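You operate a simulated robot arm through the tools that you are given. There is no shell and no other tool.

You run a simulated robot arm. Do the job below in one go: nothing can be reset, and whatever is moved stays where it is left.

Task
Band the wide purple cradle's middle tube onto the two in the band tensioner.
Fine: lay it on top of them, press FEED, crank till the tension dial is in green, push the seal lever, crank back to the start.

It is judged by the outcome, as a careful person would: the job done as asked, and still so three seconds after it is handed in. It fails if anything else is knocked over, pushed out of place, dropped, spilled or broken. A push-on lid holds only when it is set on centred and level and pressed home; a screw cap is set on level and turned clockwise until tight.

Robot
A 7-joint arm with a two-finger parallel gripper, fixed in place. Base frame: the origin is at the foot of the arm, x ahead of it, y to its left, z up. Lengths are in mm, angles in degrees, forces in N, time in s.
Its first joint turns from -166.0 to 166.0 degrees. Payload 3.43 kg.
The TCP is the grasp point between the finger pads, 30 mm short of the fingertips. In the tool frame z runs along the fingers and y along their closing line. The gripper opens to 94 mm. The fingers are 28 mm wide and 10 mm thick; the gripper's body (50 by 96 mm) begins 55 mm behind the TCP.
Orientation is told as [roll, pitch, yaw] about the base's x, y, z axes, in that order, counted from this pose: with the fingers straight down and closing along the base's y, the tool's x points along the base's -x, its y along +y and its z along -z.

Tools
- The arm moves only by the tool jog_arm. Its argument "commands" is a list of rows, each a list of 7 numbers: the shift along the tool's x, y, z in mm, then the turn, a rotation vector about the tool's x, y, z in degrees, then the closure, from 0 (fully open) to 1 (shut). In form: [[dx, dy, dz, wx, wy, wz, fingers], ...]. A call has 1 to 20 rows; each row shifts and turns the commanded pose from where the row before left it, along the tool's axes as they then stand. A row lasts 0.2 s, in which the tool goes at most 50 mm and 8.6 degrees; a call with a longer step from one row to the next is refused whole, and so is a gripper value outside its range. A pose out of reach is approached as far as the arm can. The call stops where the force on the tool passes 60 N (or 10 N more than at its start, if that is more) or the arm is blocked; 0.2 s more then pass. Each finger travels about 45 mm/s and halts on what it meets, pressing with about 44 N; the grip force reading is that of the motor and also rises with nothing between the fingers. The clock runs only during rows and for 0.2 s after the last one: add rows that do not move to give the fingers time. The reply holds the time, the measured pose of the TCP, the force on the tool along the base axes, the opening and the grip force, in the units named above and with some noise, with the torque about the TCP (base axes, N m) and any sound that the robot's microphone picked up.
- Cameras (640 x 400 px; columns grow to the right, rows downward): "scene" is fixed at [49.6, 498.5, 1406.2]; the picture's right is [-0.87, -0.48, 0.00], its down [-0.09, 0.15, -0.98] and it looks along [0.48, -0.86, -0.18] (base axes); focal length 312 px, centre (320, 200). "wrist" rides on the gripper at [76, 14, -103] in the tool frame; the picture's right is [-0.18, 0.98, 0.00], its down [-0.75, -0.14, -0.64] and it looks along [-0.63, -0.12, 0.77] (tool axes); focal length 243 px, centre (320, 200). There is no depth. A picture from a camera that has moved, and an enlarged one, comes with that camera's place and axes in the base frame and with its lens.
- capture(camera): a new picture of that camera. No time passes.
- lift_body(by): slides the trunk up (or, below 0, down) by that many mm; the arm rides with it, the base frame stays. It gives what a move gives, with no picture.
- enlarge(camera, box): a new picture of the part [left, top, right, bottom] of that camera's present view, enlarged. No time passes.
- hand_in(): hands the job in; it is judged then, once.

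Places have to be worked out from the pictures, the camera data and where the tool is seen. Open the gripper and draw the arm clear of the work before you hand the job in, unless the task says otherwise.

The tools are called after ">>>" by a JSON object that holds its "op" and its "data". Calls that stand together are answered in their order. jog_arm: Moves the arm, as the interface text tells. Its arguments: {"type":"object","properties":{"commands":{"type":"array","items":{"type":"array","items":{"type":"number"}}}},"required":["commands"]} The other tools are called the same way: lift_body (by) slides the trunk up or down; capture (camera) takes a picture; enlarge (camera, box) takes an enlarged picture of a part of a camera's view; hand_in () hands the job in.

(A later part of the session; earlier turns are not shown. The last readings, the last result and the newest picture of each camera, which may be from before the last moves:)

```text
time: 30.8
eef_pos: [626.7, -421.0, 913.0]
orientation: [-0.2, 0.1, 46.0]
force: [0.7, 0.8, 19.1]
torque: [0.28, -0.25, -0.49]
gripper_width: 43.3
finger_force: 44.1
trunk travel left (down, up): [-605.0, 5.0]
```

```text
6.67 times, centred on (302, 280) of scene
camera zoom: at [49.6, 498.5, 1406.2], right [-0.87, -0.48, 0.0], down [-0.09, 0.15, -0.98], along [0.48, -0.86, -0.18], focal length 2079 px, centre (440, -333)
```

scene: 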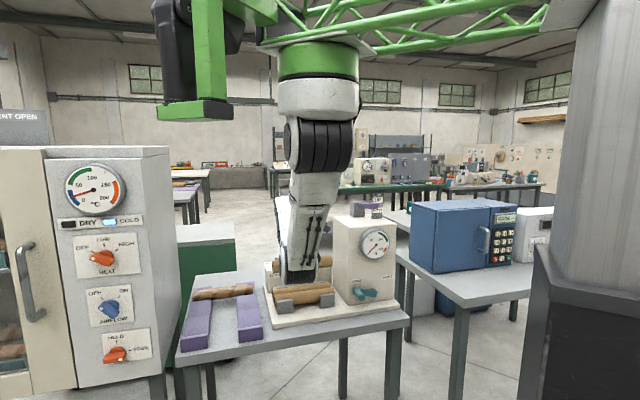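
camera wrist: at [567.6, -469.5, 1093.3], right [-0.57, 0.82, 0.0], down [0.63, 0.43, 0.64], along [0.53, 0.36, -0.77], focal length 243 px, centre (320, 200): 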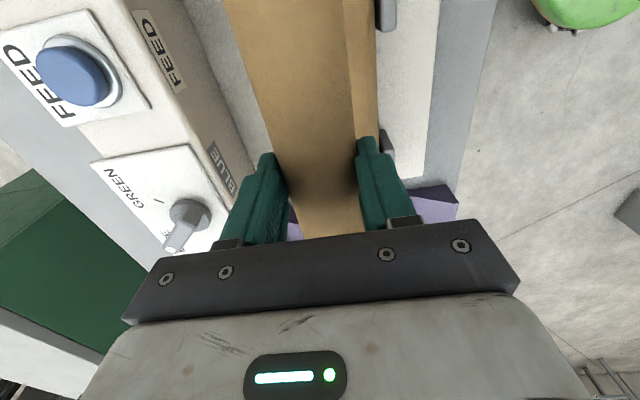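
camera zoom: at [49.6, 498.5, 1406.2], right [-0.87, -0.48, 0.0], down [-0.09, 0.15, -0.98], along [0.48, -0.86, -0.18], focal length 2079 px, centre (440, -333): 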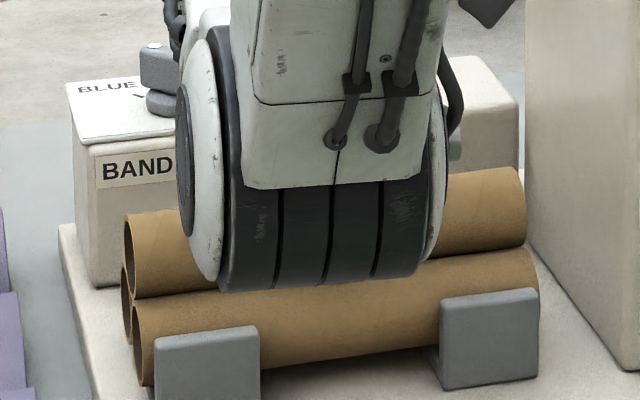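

Contact: 19 N upward with small torques, and the scene shows the tube resting on both others in a pyramid. I ease off slightly before opening.

>>> {"op": "jog_arm", "data": {"commands": [[0, 0, -1, 0, 0, 0, 0.75], [0, 0, 0, 0, 0, 0, 0.75]]}}

>>> {"op": "enlarge", "data": {"camera": "wrist", "box": [170, 0, 490, 240]}}

```text
time: 31.4
eef_pos: [626.6, -420.3, 912.7]
orientation: [-0.1, 0.0, 46.0]
force: [0.4, -0.4, 19.6]
torque: [0.18, -0.16, -0.4]
gripper_width: 43.3
finger_force: 43.5
trunk travel left (down, up): [-605.0, 5.0]
```

```text
1.67 times, centred on (330, 120) of wrist
camera zoom: at [562.5, -463.7, 1015.7], right [-0.58, 0.82, 0.0], down [0.62, 0.45, 0.64], along [0.52, 0.37, -0.77], focal length 404 px, centre (303, 333)
```

zoom: 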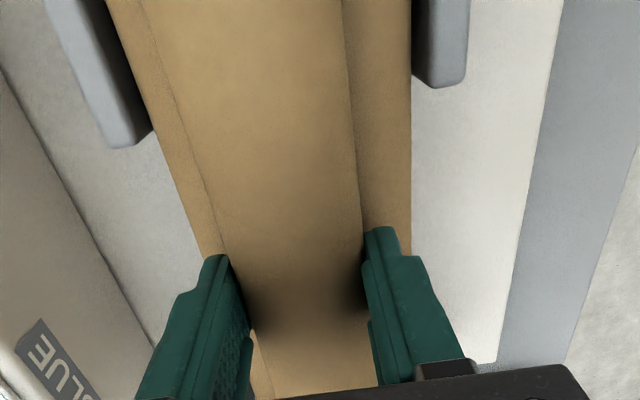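

Still about 19 N, so I ease up another millimetre.

>>> {"op": "jog_arm", "data": {"commands": [[0, 0, -1, 0, 0, 0, 0.75], [0, 0, 0, 0, 0, 0, 0.75]]}}

```text
time: 32.0
eef_pos: [626.7, -418.2, 912.5]
orientation: [0.2, 0.0, 46.0]
force: [-0.2, -2.4, 10.9]
torque: [0.1, -0.15, -0.26]
gripper_width: 43.6
finger_force: 44.1
trunk travel left (down, up): [-605.0, 5.0]
```

>>> {"op": "jog_arm", "data": {"commands": [[0, 0, -0.7, 0, 0, 0, 0.75], [0, 0, 0, 0, 0, 0, 0.75]]}}

```text
time: 32.6
eef_pos: [625.8, -418.8, 913.4]
orientation: [0.1, 0.0, 46.0]
force: [-0.2, -1.4, 0.8]
torque: [0.1, -0.15, -0.05]
gripper_width: 43.4
finger_force: 43.9
trunk travel left (down, up): [-605.0, 5.0]
```

The load is off, with the tube just resting on the pair. I open the fingers.

>>> {"op": "jog_arm", "data": {"commands": [[0, 0, 0, 0, 0, 0, 0.52], [0, 0, 0, 0, 0, 0, 0.48], [0, 0, 0, 0, 0, 0, 0.4], [0, 0, 0, 0, 0, 0, 0.3], [0, 0, 0, 0, 0, 0, 0.3]]}}

>>> {"op": "enlarge", "data": {"camera": "wrist", "box": [170, 0, 490, 240]}}

>>> {"op": "enlarge", "data": {"camera": "scene", "box": [262, 250, 342, 310]}}

```text
time: 33.8
eef_pos: [626.7, -418.2, 913.9]
orientation: [0.0, 0.0, 46.1]
force: [-0.2, 1.1, 0.2]
torque: [-0.01, 0.01, -0.03]
gripper_width: 65.7
finger_force: 0.0
trunk travel left (down, up): [-605.0, 5.0]
```

```text
1.67 times, centred on (330, 120) of wrist
camera zoom: at [562.7, -463.6, 1016.9], right [-0.58, 0.81, 0.0], down [0.63, 0.44, 0.64], along [0.52, 0.37, -0.77], focal length 404 px, centre (303, 333)
```

zoom: 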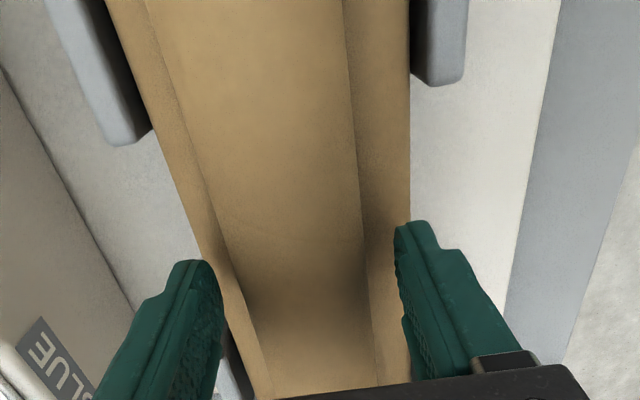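

```text
6.67 times, centred on (302, 280) of scene
camera zoom: at [49.6, 498.5, 1406.2], right [-0.87, -0.48, 0.0], down [-0.09, 0.15, -0.98], along [0.48, -0.86, -0.18], focal length 2079 px, centre (440, -333)
```

zoom: 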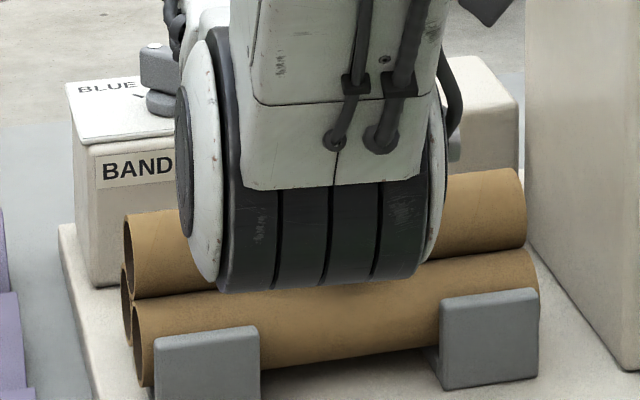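

The third tube rests steadily on the two. I rise straight up to clear it and take a look.

>>> {"op": "jog_arm", "data": {"commands": [[0, 0, -5, 0, 0, 0, 0.3], [0, 0, -10, 0, 0, 0, 0.3], [0, 0, -20, 0, 0, 0, 0.3], [0, 0, -30, 0, 0, 0, 0.3], [0, 0, -35, 0, 0, 0, 0.3], [0, 0, -35, 0, 0, 0, 0.3], [0, 0, 0, 0, 0, 0, 0.3]]}}

>>> {"op": "capture", "data": {"camera": "wrist"}}

>>> {"op": "enlarge", "data": {"camera": "scene", "box": [250, 190, 410, 330]}}

```text
time: 35.4
eef_pos: [626.0, -419.3, 1049.7]
orientation: [0.1, -0.1, 46.1]
force: [0.0, 0.1, 0.2]
torque: [0.0, -0.03, -0.03]
gripper_width: 65.8
finger_force: 0.0
trunk travel left (down, up): [-605.0, 5.0]
```

```text
taken
camera wrist: at [563.4, -463.6, 1151.7], right [-0.58, 0.81, 0.0], down [0.63, 0.44, 0.64], along [0.52, 0.37, -0.77], focal length 243 px, centre (320, 200)
```

wrist: 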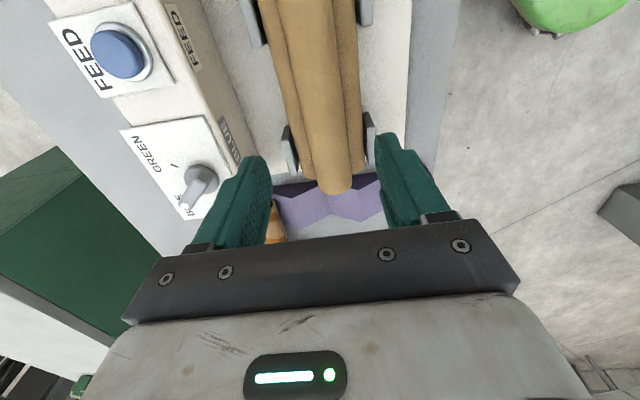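

```text
2.86 times, centred on (330, 260) of scene
camera zoom: at [49.6, 498.5, 1406.2], right [-0.87, -0.48, 0.0], down [-0.09, 0.15, -0.98], along [0.48, -0.86, -0.18], focal length 891 px, centre (291, 29)
```

zoom: 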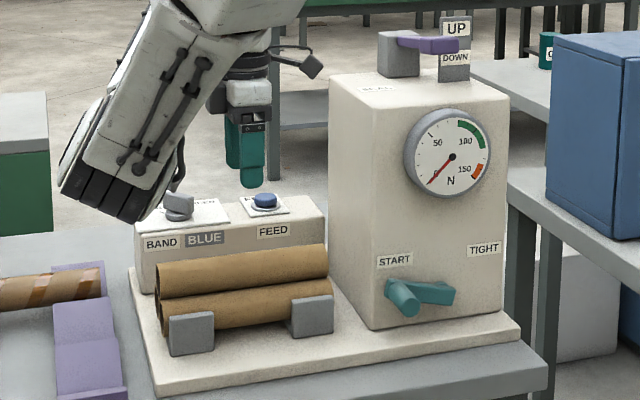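

All three tubes are stacked. The FEED button triangulates to about (689.5,-578.6,920). I close the fingers and yaw the tool to −30° so the wrist camera will stay clear of the dial housing.

>>> {"op": "jog_arm", "data": {"commands": [[0, 0, -10, 0, 0, 0, 0.6], [0, 0, 0, 0, 0, 8.45, 1], [0, 0, 0, 0, 0, 8.45, 1], [0, 0, 0, 0, 0, 8.45, 1], [0, 0, 0, 0, 0, 8.45, 1], [0, 0, 0, 0, 0, 8.45, 1], [0, 0, 0, 0, 0, 8.45, 1], [0, 0, 0, 0, 0, 8.45, 1], [0, 0, 0, 0, 0, 8.45, 1], [0, 0, 0, 0, 0, 8.4, 1], [0, 0, 0, 0, 0, 0, 1]]}}

>>> {"op": "capture", "data": {"camera": "wrist"}}

>>> {"op": "capture", "data": {"camera": "scene"}}

```text
time: 37.8
eef_pos: [626.8, -418.8, 1058.9]
orientation: [0.0, 0.0, -30.1]
force: [0.0, -1.0, 0.1]
torque: [0.0, 0.02, -0.04]
gripper_width: 0.1
finger_force: 32.6
trunk travel left (down, up): [-605.0, 5.0]
```

```text
taken
camera wrist: at [567.1, -368.2, 1161.9], right [0.65, 0.76, 0.0], down [0.58, -0.5, 0.64], along [0.49, -0.42, -0.77], focal length 243 px, centre (320, 200)
```

wrist: 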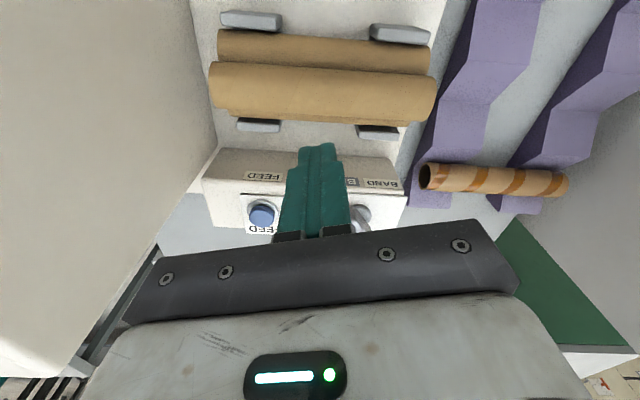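

```text
taken
```

scene: 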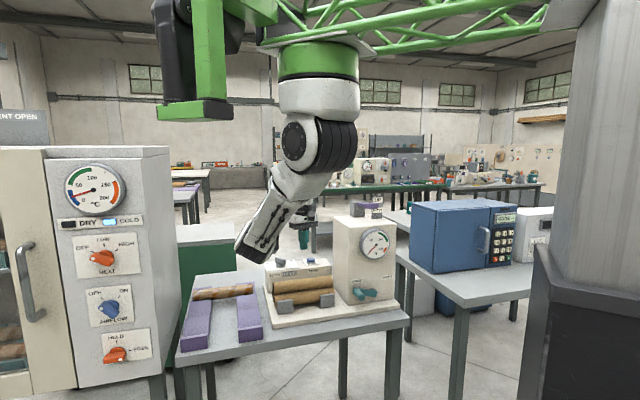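

From this view the button comes out at about (688.5,-577,918), agreeing with before. I move above it.

>>> {"op": "jog_arm", "data": {"commands": [[-33.1, -26.5, 0, 0, 0, 0, 1], [-33.1, -26.6, 0, 0, 0, 0, 1], [-33.1, -26.6, 0, 0, 0, 0, 1], [-33.2, -26.5, 0, 0, 0, 0, 1], [0, 0, 30, 0, 0, 0, 1], [0, 0, 30, 0, 0, 0, 1], [0, 0, 0, 0, 0, 0, 1]]}}

>>> {"op": "capture", "data": {"camera": "wrist"}}

>>> {"op": "capture", "data": {"camera": "scene"}}

```text
time: 39.4
eef_pos: [688.3, -577.8, 1000.0]
orientation: [0.0, -0.1, -30.2]
force: [0.4, -1.2, 0.9]
torque: [-0.01, -0.01, 0.01]
gripper_width: 0.1
finger_force: 33.0
trunk travel left (down, up): [-605.0, 5.0]
```

```text
taken
camera wrist: at [628.7, -526.8, 1102.8], right [0.65, 0.76, 0.0], down [0.58, -0.5, 0.64], along [0.49, -0.42, -0.77], focal length 243 px, centre (320, 200)
```

wrist: 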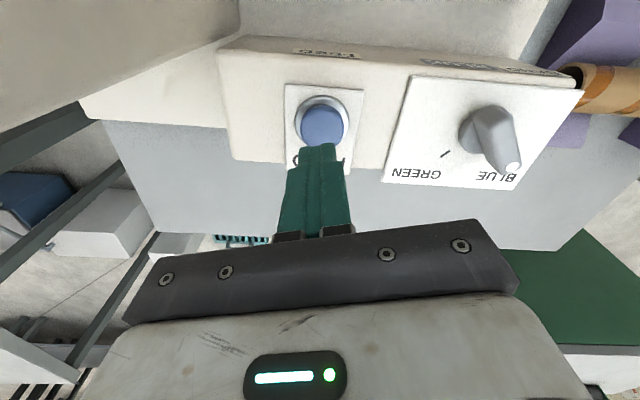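

```text
taken
```

scene: 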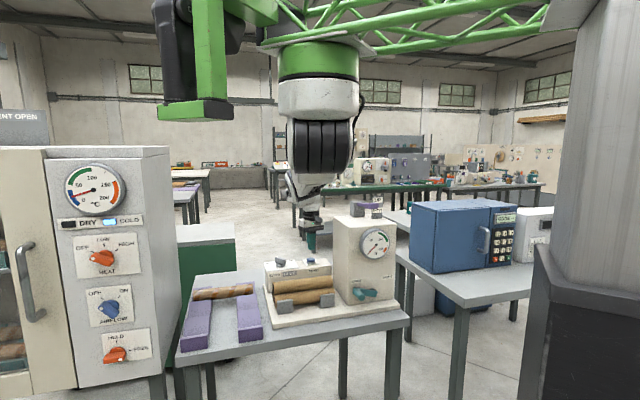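

The blue button is right on the tool axis, and the band knob already points to BLUE. I descend to just above the button.

>>> {"op": "jog_arm", "data": {"commands": [[0, 0, 15, 0, 0, 0, 1], [0, 0, 15, 0, 0, 0, 1], [0, 0, 10, 0, 0, 0, 1], [0, 0, 4, 0, 0, 0, 1], [0, 0, 0, 0, 0, 0, 1]]}}

>>> {"op": "capture", "data": {"camera": "wrist"}}

>>> {"op": "enlarge", "data": {"camera": "scene", "box": [260, 200, 380, 310]}}

```text
time: 40.6
eef_pos: [686.7, -570.6, 955.8]
orientation: [-0.1, -0.3, -30.0]
force: [0.2, 1.9, 6.0]
torque: [0.08, 0.03, -0.01]
gripper_width: 0.0
finger_force: 32.7
out of reach, approached as far as the arm can: row 3
trunk travel left (down, up): [-605.0, 5.0]
heard: click
```

```text
taken
camera wrist: at [625.8, -520.4, 1058.9], right [0.65, 0.76, 0.0], down [0.58, -0.5, 0.64], along [0.49, -0.42, -0.76], focal length 243 px, centre (320, 200)
```

wrist: 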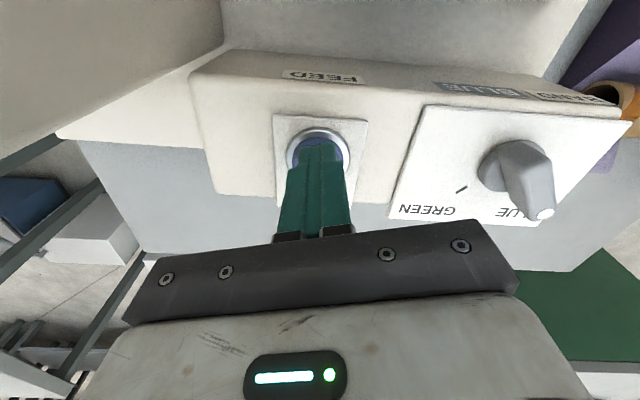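

```text
3.64 times, centred on (320, 255) of scene
camera zoom: at [49.6, 498.5, 1406.2], right [-0.87, -0.48, 0.0], down [-0.09, 0.15, -0.98], along [0.48, -0.86, -0.18], focal length 1134 px, centre (320, 0)
```

zoom: 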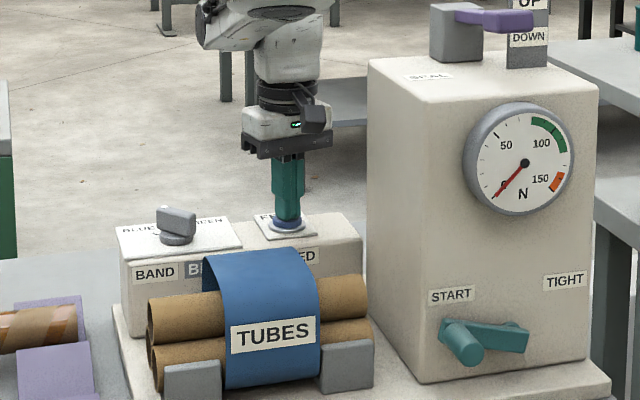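

FEED clicked and a blue band labelled TUBES now wraps the three tubes. I rise clear of the button; the arm was at the limit of its reach there, so I go up gently.

>>> {"op": "jog_arm", "data": {"commands": [[0, 0, -8, 0, 0, 0, 1], [0, 0, -15, 0, 0, 0, 1], [0, 0, -25, 0, 0, 0, 1], [0, 0, -30, 0, 0, 0, 1], [0, 0, -30, 0, 0, 0, 1], [0, 0, 0, 0, 0, 0, 1]]}}

>>> {"op": "enlarge", "data": {"camera": "scene", "box": [330, 195, 410, 315]}}

>>> {"op": "enlarge", "data": {"camera": "scene", "box": [340, 270, 400, 315]}}

```text
time: 42.0
eef_pos: [726.5, -567.8, 1025.6]
orientation: [-0.1, -3.2, -25.0]
force: [-1.1, -0.6, 0.7]
torque: [0.02, 0.01, -0.01]
gripper_width: 0.1
finger_force: 33.4
out of reach, approached as far as the arm can: row 3, 4, 5
trunk travel left (down, up): [-605.0, 5.0]
```

```text
3.33 times, centred on (370, 255) of scene
camera zoom: at [49.6, 498.5, 1406.2], right [-0.87, -0.48, 0.0], down [-0.09, 0.15, -0.98], along [0.48, -0.86, -0.18], focal length 1040 px, centre (153, 17)
```

zoom: 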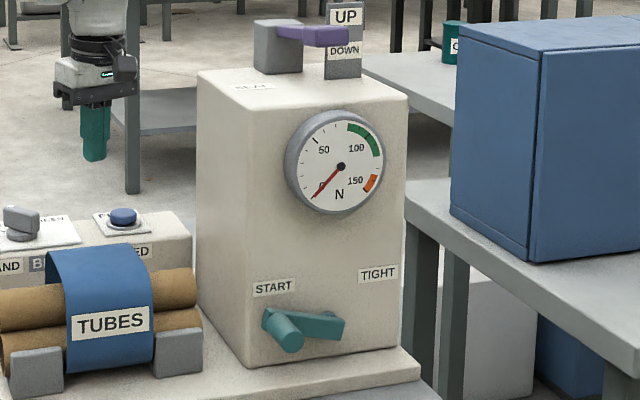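

```text
8.89 times, centred on (370, 292) of scene
camera zoom: at [49.6, 498.5, 1406.2], right [-0.87, -0.48, 0.0], down [-0.09, 0.15, -0.98], along [0.48, -0.86, -0.18], focal length 2772 px, centre (-124, -622)
```

zoom: 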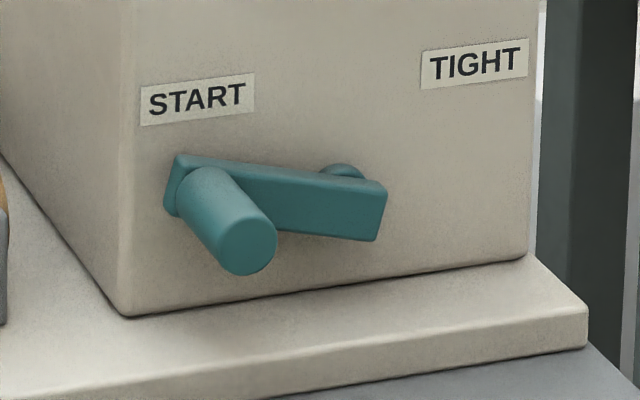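

Rising put the arm at its reach limit and it drifted sideways a little (no contact). I move back toward the robot, over the tubes at height, in small steps to recover a comfortable pose.

>>> {"op": "jog_arm", "data": {"commands": [[16, 13, 0, 0, 0, 0, 1], [16, 13, 0, 0, 0, 0, 1], [0, 0, 0, 0, 0, 0, 1]]}}

>>> {"op": "capture", "data": {"camera": "scene"}}

```text
time: 42.8
eef_pos: [724.5, -568.6, 1024.4]
orientation: [-0.1, -3.2, -25.0]
force: [-0.4, 0.0, 0.5]
torque: [-0.01, -0.03, -0.01]
gripper_width: 0.0
finger_force: 33.3
out of reach, approached as far as the arm can: row 1, 2
trunk travel left (down, up): [-605.0, 5.0]
```

```text
taken
```

scene: 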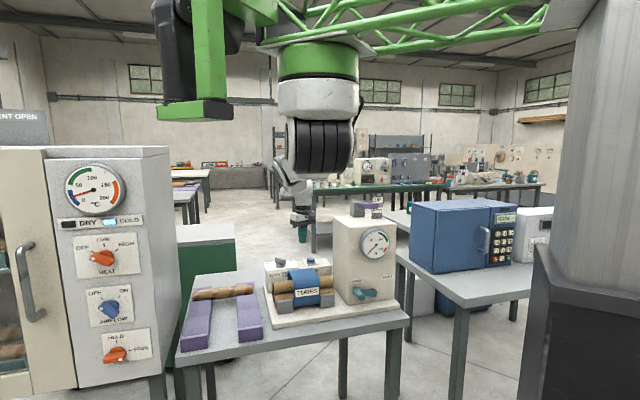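

>>> {"op": "jog_arm", "data": {"commands": [[16, 13, 0, 0, 0, 0, 1], [16, 13, 0, 0, 0, 0, 1], [16, 13, 0, 0, 0, 0, 1], [0, 0, 0, 0, 0, 0, 1]]}}

```text
time: 43.8
eef_pos: [724.5, -568.7, 1025.0]
orientation: [-0.1, -3.2, -25.0]
force: [0.0, -0.2, -0.2]
torque: [0.02, -0.02, 0.0]
gripper_width: 0.0
finger_force: 33.0
out of reach, approached as far as the arm can: row 1, 2, 3
trunk travel left (down, up): [-605.0, 5.0]
```

>>> {"op": "capture", "data": {"camera": "wrist"}}

>>> {"op": "enlarge", "data": {"camera": "scene", "box": [240, 80, 400, 300]}}

```text
taken
camera wrist: at [656.9, -520.9, 1123.3], right [0.58, 0.81, 0.01], down [0.59, -0.43, 0.68], along [0.56, -0.39, -0.73], focal length 243 px, centre (320, 200)
```

wrist: 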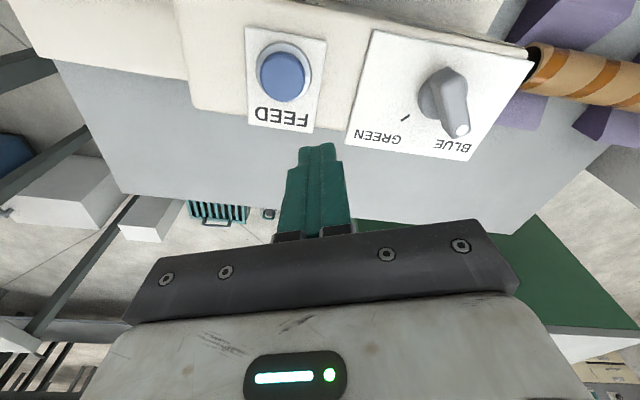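

```text
1.82 times, centred on (320, 190) of scene
camera zoom: at [49.6, 498.5, 1406.2], right [-0.87, -0.48, 0.0], down [-0.09, 0.15, -0.98], along [0.48, -0.86, -0.18], focal length 567 px, centre (320, 218)
```

zoom: 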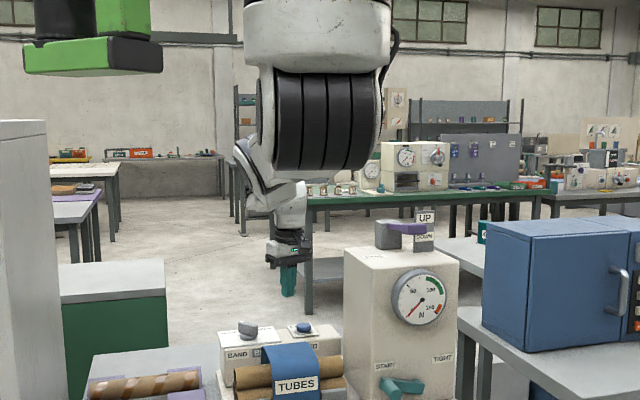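

The final yaw drifted toward positive, suggesting a wrist joint limit in this posture. I turn the tool back toward positive yaw in small steps to free it.

>>> {"op": "jog_arm", "data": {"commands": [[0, 0, 0, 0, 0, -8, 1], [0, 0, 0, 0, 0, -8, 1], [0, 0, 0, 0, 0, 0, 1]]}}

```text
time: 44.6
eef_pos: [726.8, -569.3, 1024.9]
orientation: [-0.5, -1.8, -10.9]
force: [-0.1, 0.0, 0.6]
torque: [0.02, -0.01, -0.02]
gripper_width: 0.0
finger_force: 32.8
trunk travel left (down, up): [-605.0, 5.0]
```

Turning freed it. The pose is now taken from where the arm actually is, so I move inward toward the robot.

>>> {"op": "jog_arm", "data": {"commands": [[11, 18, 0, 0, 0, -4, 1], [11, 18, 0, 0, 0, -4, 1], [0, 0, 0, 0, 0, 0, 1]]}}

```text
time: 45.4
eef_pos: [709.0, -530.9, 1023.3]
orientation: [-0.7, -1.6, -3.0]
force: [0.3, -0.3, 0.7]
torque: [-0.03, 0.01, -0.01]
gripper_width: 0.1
finger_force: 33.2
trunk travel left (down, up): [-605.0, 5.0]
```

The arm moves normally again. I level the tool and bring it out to the front of the tensioner so the wrist camera can inspect the crank.

>>> {"op": "jog_arm", "data": {"commands": [[10, 10, -2, -0.7, 1.6, 0, 1], [26, 27, -4, 0, 0, 0, 1], [31, 31.5, -5, 0, 0, 0, 1], [31, 31.5, -5, 0, 0, 0, 1], [31, 31.5, -5, 0, 0, 0, 1], [31, 31.5, -5, 0, 0, 0, 1], [31, 31.5, -5, 0, 0, 0, 1], [31, 32, -5, 0, 0, 0, 1], [0, 0, 0, 0, 0, 0, 1]]}}

>>> {"op": "capture", "data": {"camera": "scene"}}

```text
time: 47.4
eef_pos: [498.8, -291.3, 1061.8]
orientation: [-0.1, -0.1, -3.0]
force: [-0.6, -0.6, 0.6]
torque: [-0.02, -0.01, -0.01]
gripper_width: 0.3
finger_force: 33.0
trunk travel left (down, up): [-605.0, 5.0]
```

```text
taken
```

scene: 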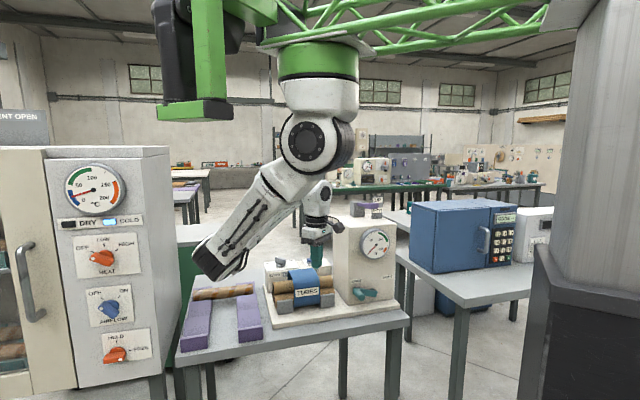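

>>> {"op": "jog_arm", "data": {"commands": [[29, -24, -4, 0, 0, 6.75, 1], [32.4, -20.2, -4, 0, 0, 6.75, 1], [34.5, -16, -4, 0, 0, 6.75, 1], [36, -11.8, -4, 0, 0, 6.75, 1], [0, 0, 0, 0, 0, 0, 1]]}}

>>> {"op": "capture", "data": {"camera": "wrist"}}

>>> {"op": "capture", "data": {"camera": "scene"}}

```text
time: 48.6
eef_pos: [360.2, -330.3, 1076.2]
orientation: [0.0, -0.2, -30.1]
force: [0.1, 0.8, 0.1]
torque: [0.04, 0.05, 0.01]
gripper_width: 0.0
finger_force: 32.7
trunk travel left (down, up): [-605.0, 5.0]
```

```text
taken
camera wrist: at [298.9, -279.9, 1178.7], right [0.65, 0.76, 0.0], down [0.58, -0.5, 0.64], along [0.49, -0.42, -0.77], focal length 243 px, centre (320, 200)
```

wrist: 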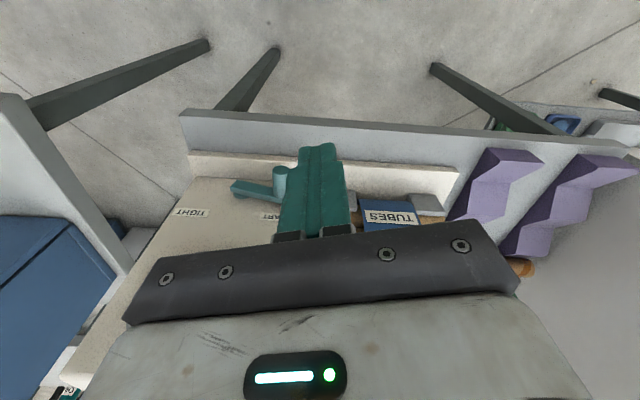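

```text
taken
```

scene: 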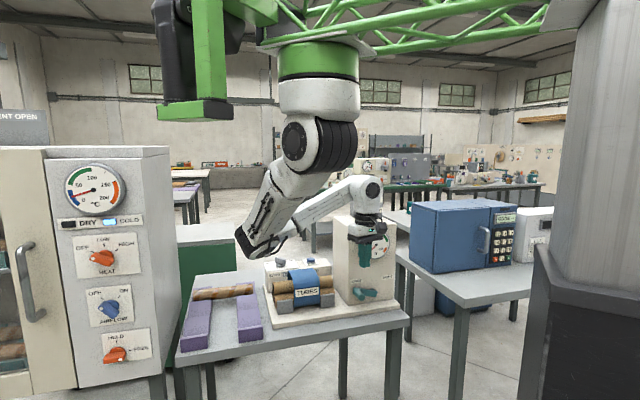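

>>> {"op": "enlarge", "data": {"camera": "wrist", "box": [160, 100, 360, 240]}}

```text
2.86 times, centred on (260, 170) of wrist
camera zoom: at [298.9, -279.9, 1178.7], right [0.65, 0.76, 0.0], down [0.58, -0.5, 0.64], along [0.49, -0.42, -0.77], focal length 693 px, centre (491, 286)
```

zoom: 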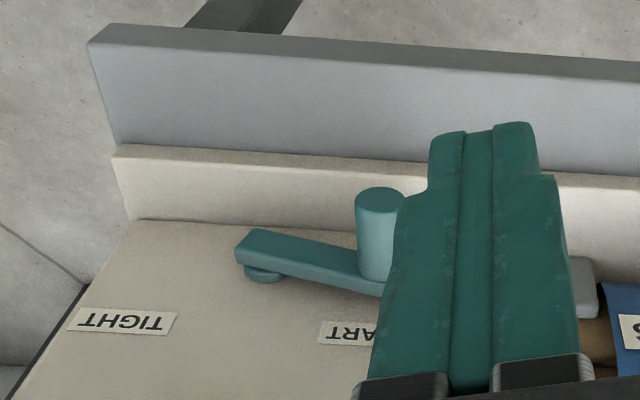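

The crank's pivot is near u=−97, z≈868 and the handle axis near u=−26, z≈889, reaching out to n≈−597 (74 mm radius). I turn the tool to yaw −45° and tilt it 30° toward the housing so the gripper clears the dial.

>>> {"op": "jog_arm", "data": {"commands": [[0, 0, 0, 0, 0, 7.5, 1], [0, 0, 0, 0, 0, 7.4, 1], [0, 0, 0, 0, -7.5, 0, 0.8], [0, 0, 0, 0, -7.5, 0, 0.7], [0, 0, 0, 0, -7.5, 0, 0.6], [0, 0, 0, 0, -7.5, 0, 0.6], [0, 0, 0, 0, 0, 0, 0.6]]}}

>>> {"op": "capture", "data": {"camera": "wrist"}}

>>> {"op": "capture", "data": {"camera": "scene"}}

```text
time: 50.2
eef_pos: [359.6, -330.3, 1074.9]
orientation: [0.0, -30.2, -44.9]
force: [-0.1, 0.4, -0.5]
torque: [-0.01, 0.03, -0.03]
gripper_width: 37.6
finger_force: 0.0
trunk travel left (down, up): [-605.0, 5.0]
```

```text
taken
camera wrist: at [285.2, -237.0, 1125.7], right [0.81, 0.58, 0.09], down [0.13, -0.33, 0.93], along [0.58, -0.74, -0.35], focal length 243 px, centre (320, 200)
```

wrist: 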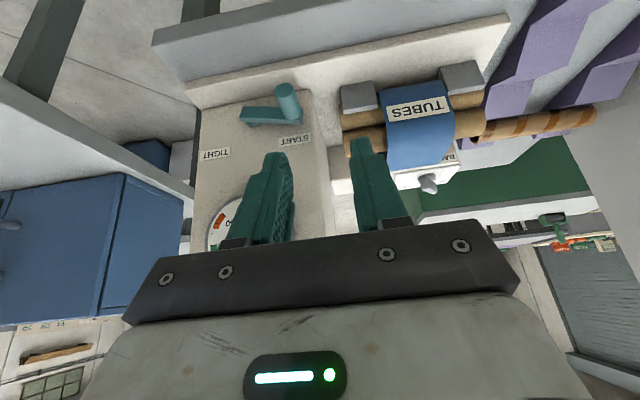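

```text
taken
```

scene: 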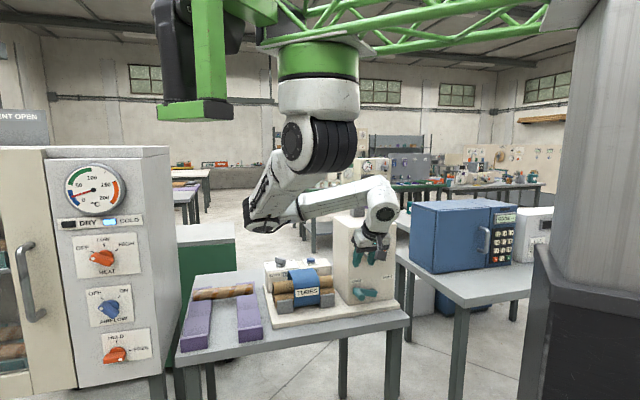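

The tilt works and the crank is in full view. I enlarge it to pin down the handle.

>>> {"op": "enlarge", "data": {"camera": "wrist", "box": [190, 60, 350, 180]}}

>>> {"op": "enlarge", "data": {"camera": "scene", "box": [330, 180, 430, 310]}}

```text
3.33 times, centred on (270, 120) of wrist
camera zoom: at [285.2, -237.0, 1125.7], right [0.81, 0.58, 0.09], down [0.13, -0.33, 0.93], along [0.58, -0.74, -0.35], focal length 809 px, centre (487, 467)
```

zoom: 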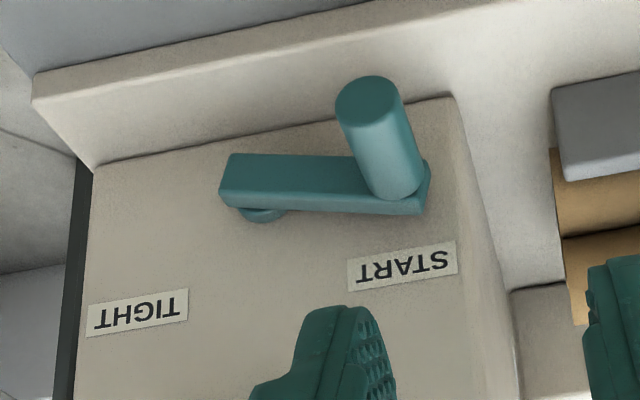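

```text
3.08 times, centred on (380, 245) of scene
camera zoom: at [49.6, 498.5, 1406.2], right [-0.87, -0.48, 0.0], down [-0.09, 0.15, -0.98], along [0.48, -0.86, -0.18], focal length 960 px, centre (135, 62)
```

zoom: 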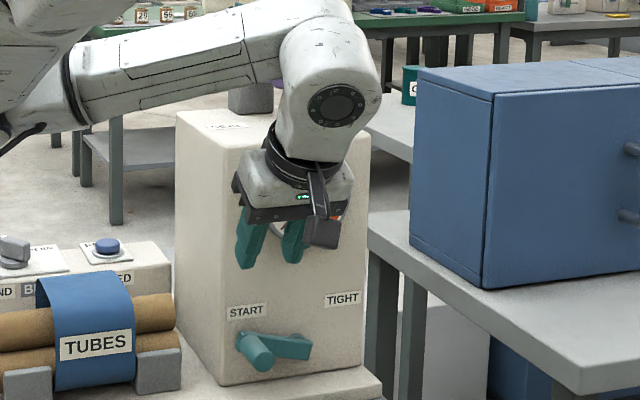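

The handle axis is confirmed at u=−26.5, z=889, running from n=−645 to −598, about 23 mm thick. I move to a standoff 60 mm back along the tool axis from the grip point.

>>> {"op": "jog_arm", "data": {"commands": [[-2.8, -9.4, 30, 0, 0, 0, 0.6], [-2.8, -9.4, 30, 0, 0, 0, 0.6], [-2.8, -9.4, 30, 0, 0, 0, 0.6], [-2.8, -9.4, 30, 0, 0, 0, 0.6], [-2.7, -9.6, 31, 0, 0, 0, 0.6], [0, 0, 0, 0, 0, 0, 0.6]]}}

>>> {"op": "capture", "data": {"camera": "wrist"}}

>>> {"op": "capture", "data": {"camera": "scene"}}

```text
time: 51.6
eef_pos: [388.0, -427.0, 949.9]
orientation: [0.0, -30.1, -45.0]
force: [-0.2, -0.8, -0.2]
torque: [-0.02, -0.01, 0.01]
gripper_width: 37.5
finger_force: 0.1
trunk travel left (down, up): [-605.0, 5.0]
```

```text
taken
camera wrist: at [314.4, -333.0, 1000.8], right [0.81, 0.58, 0.09], down [0.13, -0.33, 0.93], along [0.58, -0.74, -0.35], focal length 243 px, centre (320, 200)
```

wrist: 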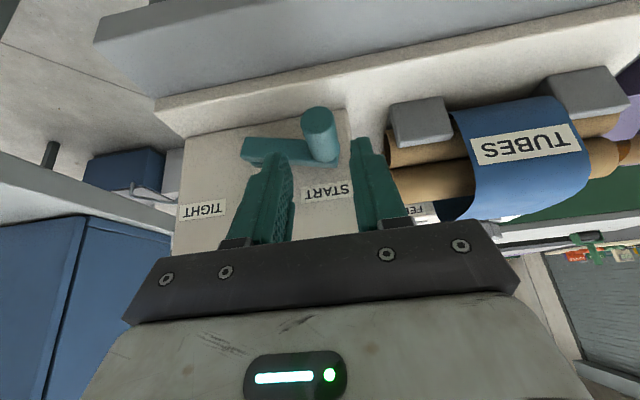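

```text
taken
```

scene: 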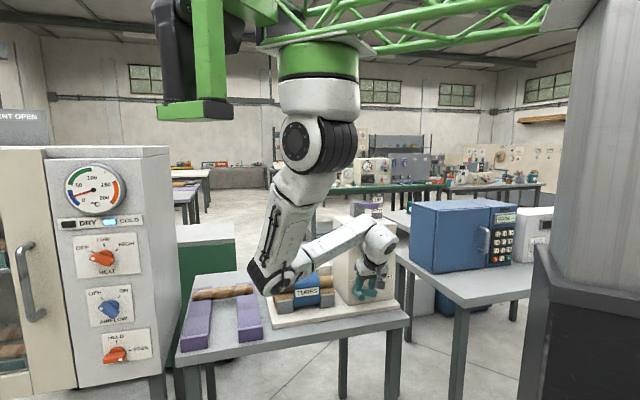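

The handle sits right on the tool axis between the fingers. I advance along the tool axis to straddle it.

>>> {"op": "jog_arm", "data": {"commands": [[0, 0.5, 15, 0, 0, 0, 0.6], [0, 0.5, 15, 0, 0, 0, 0.6], [0, 0, 12, 0, 0, 0, 0.6], [0, 0, 10, 0, 0, 0, 0.6], [0, 0, 7, 0, 0, 0, 0.6], [0, 0, 0, 0, 0, 0, 0.6]]}}

>>> {"op": "capture", "data": {"camera": "wrist"}}

>>> {"op": "enlarge", "data": {"camera": "scene", "box": [330, 200, 410, 310]}}

```text
time: 53.0
eef_pos: [410.1, -446.1, 899.5]
orientation: [0.0, -30.1, -44.9]
force: [-0.1, 0.0, 0.1]
torque: [-0.03, 0.02, 0.0]
gripper_width: 37.7
finger_force: 0.0
trunk travel left (down, up): [-605.0, 5.0]
```

```text
taken
camera wrist: at [335.7, -353.2, 950.8], right [0.81, 0.58, 0.09], down [0.13, -0.33, 0.93], along [0.58, -0.74, -0.35], focal length 243 px, centre (320, 200)
```

wrist: 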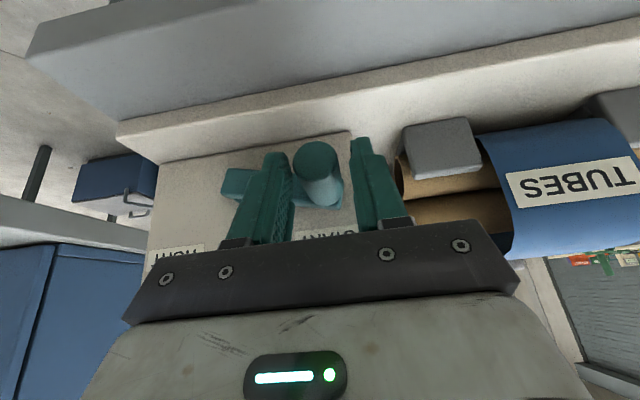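

```text
3.64 times, centred on (370, 255) of scene
camera zoom: at [49.6, 498.5, 1406.2], right [-0.87, -0.48, 0.0], down [-0.09, 0.15, -0.98], along [0.48, -0.86, -0.18], focal length 1134 px, centre (138, 0)
```

zoom: 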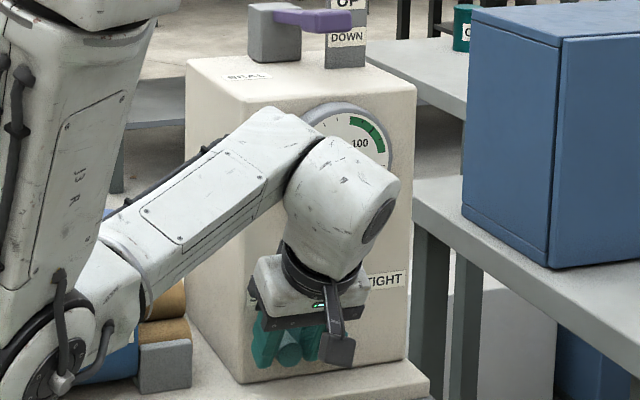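

The handle is between the pads. I close the fingers on it.

>>> {"op": "jog_arm", "data": {"commands": [[0, 0, 0, 0, 0, 0, 0.75], [0, 0, 0, 0, 0, 0, 0.85], [0, 0, 0, 0, 0, 0, 0.9], [0, 0, 0, 0, 0, 0, 0.9]]}}

```text
time: 54.0
eef_pos: [408.6, -447.5, 900.6]
orientation: [-0.1, -30.1, -45.0]
force: [-7.3, -13.1, -1.7]
torque: [-0.57, 0.17, 0.25]
gripper_width: 24.4
finger_force: 44.9
trunk travel left (down, up): [-605.0, 5.0]
```

The handle is gripped (24 mm), and the 14 N sideways load shows it lies about 1.5 mm toward −u. I relieve that.

>>> {"op": "jog_arm", "data": {"commands": [[0, -1.5, 0, 0, 0, 0, 0.9], [0, 0, 0, 0, 0, 0, 0.9]]}}

```text
time: 54.6
eef_pos: [409.1, -447.5, 900.1]
orientation: [0.1, -30.2, -45.0]
force: [-5.6, -4.3, 3.9]
torque: [-0.39, 0.35, -0.92]
gripper_width: 24.0
finger_force: 45.2
trunk travel left (down, up): [-605.0, 5.0]
```

Now I try turning the crank over the top by about 10° and watch the forces.

>>> {"op": "jog_arm", "data": {"commands": [[-2.99, -2.04, -5.13, 0, 0, 0, 0.9], [-2.89, -2.56, -4.96, 0, 0, 0, 0.9], [0, 0, 0, 0, 0, 0, 0.9]]}}

>>> {"op": "enlarge", "data": {"camera": "scene", "box": [330, 200, 410, 310]}}

>>> {"op": "capture", "data": {"camera": "wrist"}}

```text
time: 55.4
eef_pos: [406.9, -450.7, 911.1]
orientation: [0.2, -30.0, -44.9]
force: [0.7, -2.1, -8.6]
torque: [0.89, 0.22, -0.3]
gripper_width: 23.5
finger_force: 45.3
trunk travel left (down, up): [-605.0, 5.0]
```

```text
3.64 times, centred on (370, 255) of scene
camera zoom: at [49.6, 498.5, 1406.2], right [-0.87, -0.48, 0.0], down [-0.09, 0.15, -0.98], along [0.48, -0.86, -0.18], focal length 1134 px, centre (138, 0)
```

zoom: 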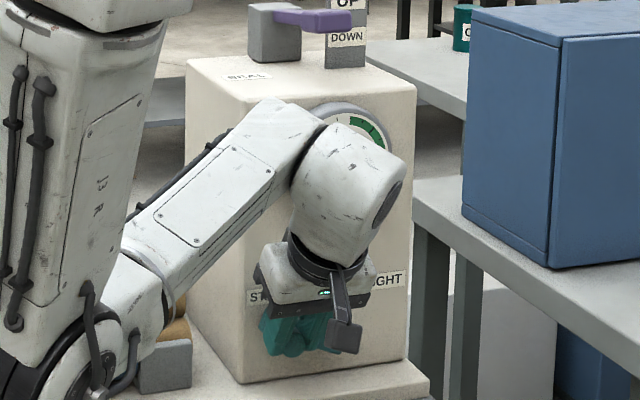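

```text
taken
camera wrist: at [331.8, -356.7, 962.3], right [0.81, 0.59, 0.09], down [0.13, -0.34, 0.93], along [0.58, -0.74, -0.35], focal length 243 px, centre (320, 200)
```

wrist: 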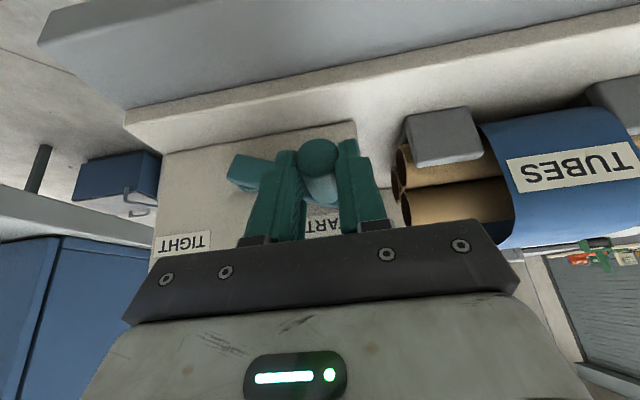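

The crank followed upward with only about 9 N resistance. I continue along the arc by 20°.

>>> {"op": "jog_arm", "data": {"commands": [[-2.76, -3.05, -4.74, 0, 0, 0, 0.9], [-2.62, -3.51, -4.5, 0, 0, 0, 0.9], [-2.45, -3.95, -4.22, 0, 0, 0, 0.9], [-2.27, -4.36, -3.91, 0, 0, 0, 0.9], [0, 0, 0, 0, 0, 0, 0.9]]}}

>>> {"op": "capture", "data": {"camera": "wrist"}}

>>> {"op": "enlarge", "data": {"camera": "scene", "box": [330, 200, 410, 310]}}

```text
time: 56.6
eef_pos: [395.4, -460.9, 934.0]
orientation: [-0.2, -30.4, -44.7]
force: [9.2, 24.6, 24.4]
torque: [0.55, -0.05, -0.23]
gripper_width: 25.3
finger_force: 44.6
trunk travel left (down, up): [-605.0, 5.0]
```

```text
taken
camera wrist: at [322.0, -367.9, 985.0], right [0.81, 0.59, 0.09], down [0.13, -0.33, 0.94], along [0.58, -0.74, -0.34], focal length 243 px, centre (320, 200)
```

wrist: 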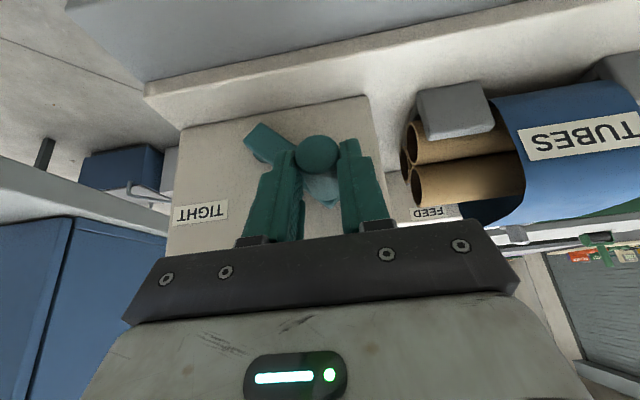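

```text
3.64 times, centred on (370, 255) of scene
camera zoom: at [49.6, 498.5, 1406.2], right [-0.87, -0.48, 0.0], down [-0.09, 0.15, -0.98], along [0.48, -0.86, -0.18], focal length 1134 px, centre (138, 0)
```

zoom: 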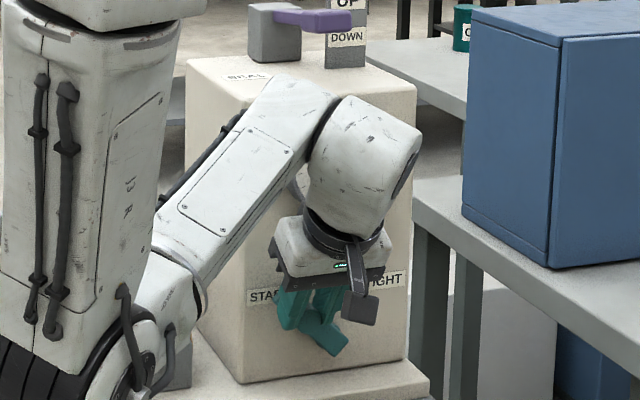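

The crank turns. The force points radially outward, so the true radius is about 77 mm rather than 72. I correct the arc and continue.

>>> {"op": "jog_arm", "data": {"commands": [[-2.1, -3.2, -5.6, 0, 0, 0, 0.9], [-2.16, -5.2, -3.72, 0, 0, 0, 0.9], [-1.91, -5.5, -3.28, 0, 0, 0, 0.9], [0, 0, 0, 0, 0, 0, 0.9]]}}

>>> {"op": "enlarge", "data": {"camera": "scene", "box": [330, 200, 410, 310]}}

>>> {"op": "capture", "data": {"camera": "wrist"}}

```text
time: 57.6
eef_pos: [385.1, -471.2, 945.8]
orientation: [-0.1, -30.3, -44.9]
force: [9.6, -17.3, -2.2]
torque: [-1.08, -0.51, -0.33]
gripper_width: 24.2
finger_force: 45.0
trunk travel left (down, up): [-605.0, 5.0]
```

```text
3.64 times, centred on (370, 255) of scene
camera zoom: at [49.6, 498.5, 1406.2], right [-0.87, -0.48, 0.0], down [-0.09, 0.15, -0.98], along [0.48, -0.86, -0.18], focal length 1134 px, centre (138, 0)
```

zoom: 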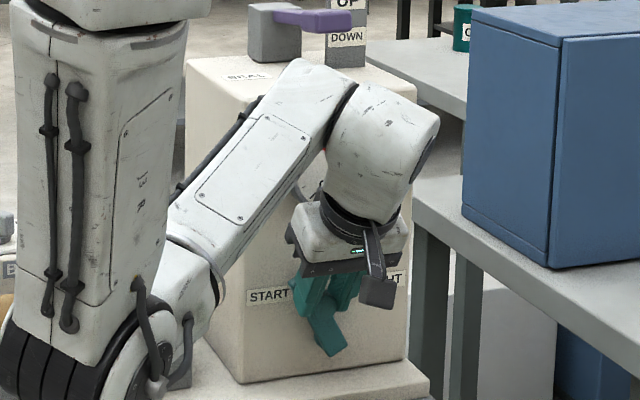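

```text
taken
camera wrist: at [310.7, -378.6, 997.1], right [0.81, 0.58, 0.09], down [0.13, -0.33, 0.93], along [0.57, -0.74, -0.34], focal length 243 px, centre (320, 200)
```

wrist: 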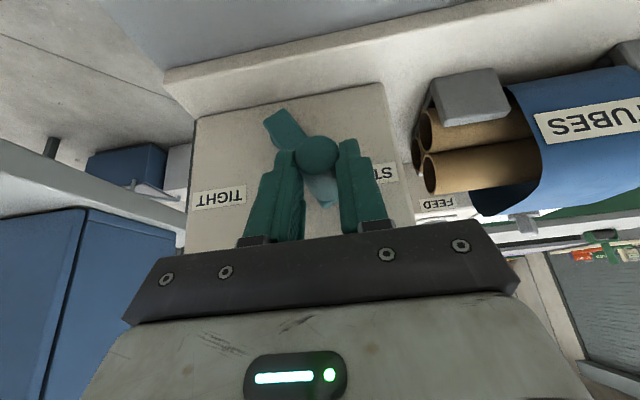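

Radial force is nearly gone; only a small n-direction load remains. I continue over the top to about 78°.

>>> {"op": "jog_arm", "data": {"commands": [[-2.18, -5.84, -2.55, 0, 0, 0, 0.9], [-1.4, -6.12, -2.41, 0, 0, 0, 0.9], [-1.13, -6.33, -1.94, 0, 0, 0, 0.9], [-0.85, -6.5, -1.45, 0, 0, 0, 0.9], [0, 0, 0, 0, 0, 0, 0.9]]}}

>>> {"op": "capture", "data": {"camera": "wrist"}}

>>> {"op": "enlarge", "data": {"camera": "scene", "box": [330, 190, 420, 310]}}

```text
time: 58.8
eef_pos: [368.8, -487.9, 957.4]
orientation: [0.0, -30.1, -44.9]
force: [11.6, 3.9, 6.2]
torque: [0.73, -0.42, -0.47]
gripper_width: 24.9
finger_force: 45.5
trunk travel left (down, up): [-605.0, 5.0]
```

```text
taken
camera wrist: at [293.5, -394.7, 1007.4], right [0.81, 0.58, 0.09], down [0.13, -0.33, 0.93], along [0.58, -0.74, -0.35], focal length 243 px, centre (320, 200)
```

wrist: 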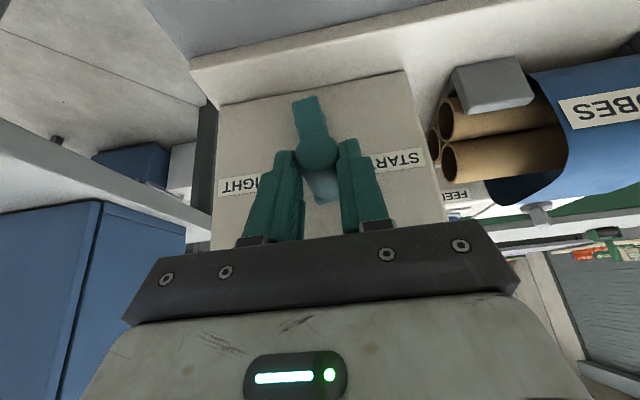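

```text
3.33 times, centred on (375, 250) of scene
camera zoom: at [49.6, 498.5, 1406.2], right [-0.87, -0.48, 0.0], down [-0.09, 0.15, -0.98], along [0.48, -0.86, -0.18], focal length 1040 px, centre (137, 33)
```

zoom: 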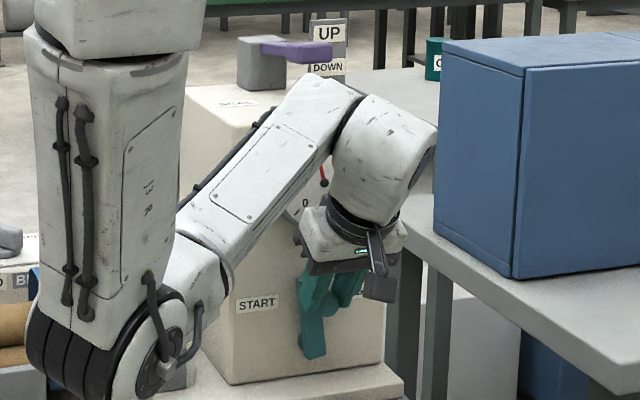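

A bit of the dial is visible between the arm links. I zoom in on it.

>>> {"op": "enlarge", "data": {"camera": "scene", "box": [360, 215, 400, 260]}}

```text
8.89 times, centred on (380, 238) of scene
camera zoom: at [49.6, 498.5, 1406.2], right [-0.87, -0.48, 0.0], down [-0.09, 0.15, -0.98], along [0.48, -0.86, -0.18], focal length 2772 px, centre (-213, -133)
```

zoom: 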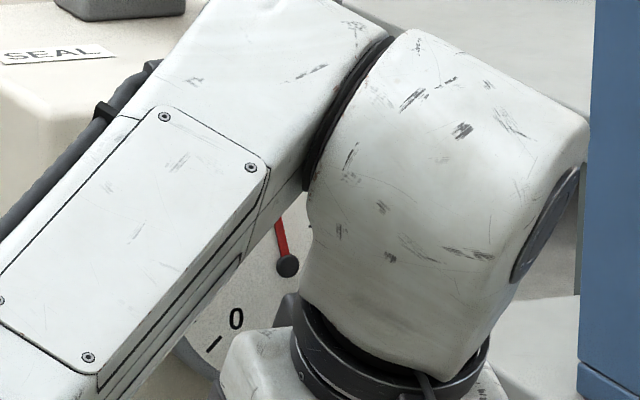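

The needle stands at about 70 N after 63° of crank; green spans roughly 83–122 N. I continue to about 98° and look again.

>>> {"op": "jog_arm", "data": {"commands": [[-0.81, -6.56, -1.4, 0, 0, 0, 0.9], [-0.27, -6.74, -0.46, 0, 0, 0, 0.9], [0.03, -6.76, 0.05, 0, 0, 0, 0.9], [0.32, -6.73, 0.55, 0, 0, 0, 0.9], [0, 0, 0, 0, 0, 0, 0.9]]}}

>>> {"op": "enlarge", "data": {"camera": "scene", "box": [345, 200, 415, 280]}}

>>> {"op": "capture", "data": {"camera": "wrist"}}

```text
time: 60.0
eef_pos: [348.3, -508.4, 956.9]
orientation: [0.0, -30.0, -45.0]
force: [-2.4, -1.7, -2.6]
torque: [-0.35, 0.05, 0.64]
gripper_width: 24.4
finger_force: 45.2
trunk travel left (down, up): [-605.0, 5.0]
```

```text
5.00 times, centred on (380, 240) of scene
camera zoom: at [49.6, 498.5, 1406.2], right [-0.87, -0.48, 0.0], down [-0.09, 0.15, -0.98], along [0.48, -0.86, -0.18], focal length 1560 px, centre (20, 0)
```

zoom: 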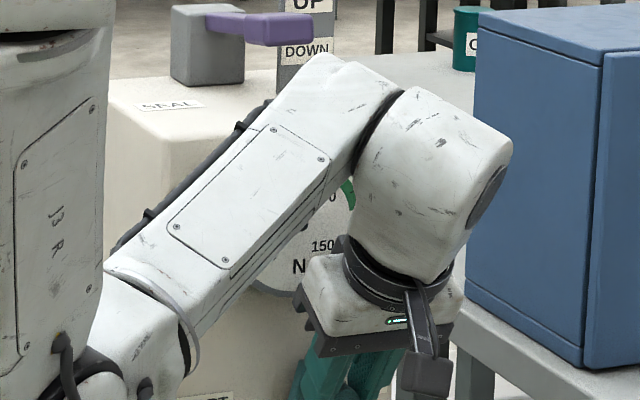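

```text
taken
camera wrist: at [273.7, -414.2, 1008.4], right [0.81, 0.58, 0.09], down [0.13, -0.33, 0.93], along [0.57, -0.74, -0.35], focal length 243 px, centre (320, 200)
```

wrist: 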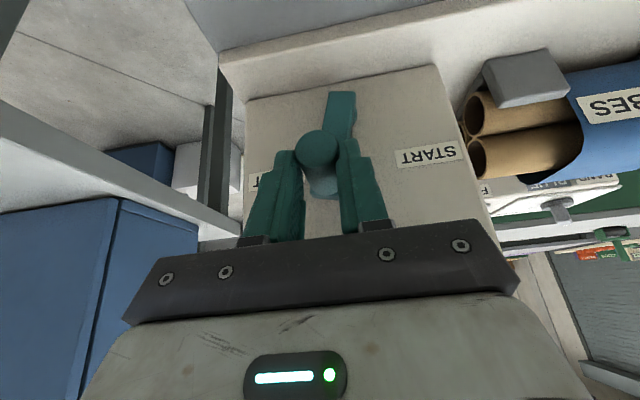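

The needle is hidden now; by proportion it should be near 94 N. I add about 6° more to be well inside the green.

>>> {"op": "jog_arm", "data": {"commands": [[0.5, -4.6, 0.86, 0, 0, 0, 0.9], [0.46, -3.95, 0.79, 0, 0, 0, 0.9], [0, 0, 0, 0, 0, 0, 0.9]]}}

>>> {"op": "enlarge", "data": {"camera": "scene", "box": [345, 200, 415, 280]}}

```text
time: 60.8
eef_pos: [342.3, -512.7, 955.8]
orientation: [0.2, -30.2, -45.0]
force: [-3.5, 5.4, 0.1]
torque: [0.08, -0.1, 0.25]
gripper_width: 23.7
finger_force: 44.4
trunk travel left (down, up): [-605.0, 5.0]
```

```text
5.00 times, centred on (380, 240) of scene
camera zoom: at [49.6, 498.5, 1406.2], right [-0.87, -0.48, 0.0], down [-0.09, 0.15, -0.98], along [0.48, -0.86, -0.18], focal length 1560 px, centre (20, 0)
```

zoom: 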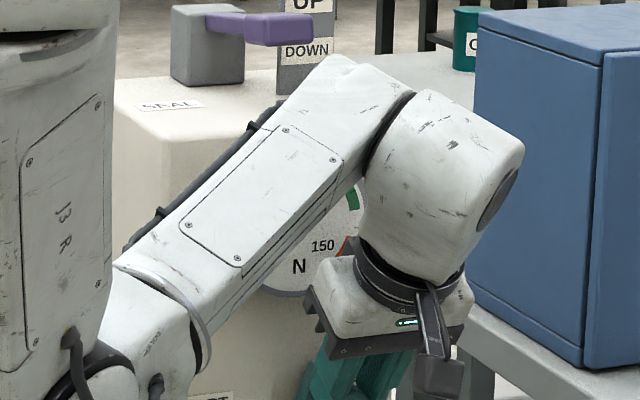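

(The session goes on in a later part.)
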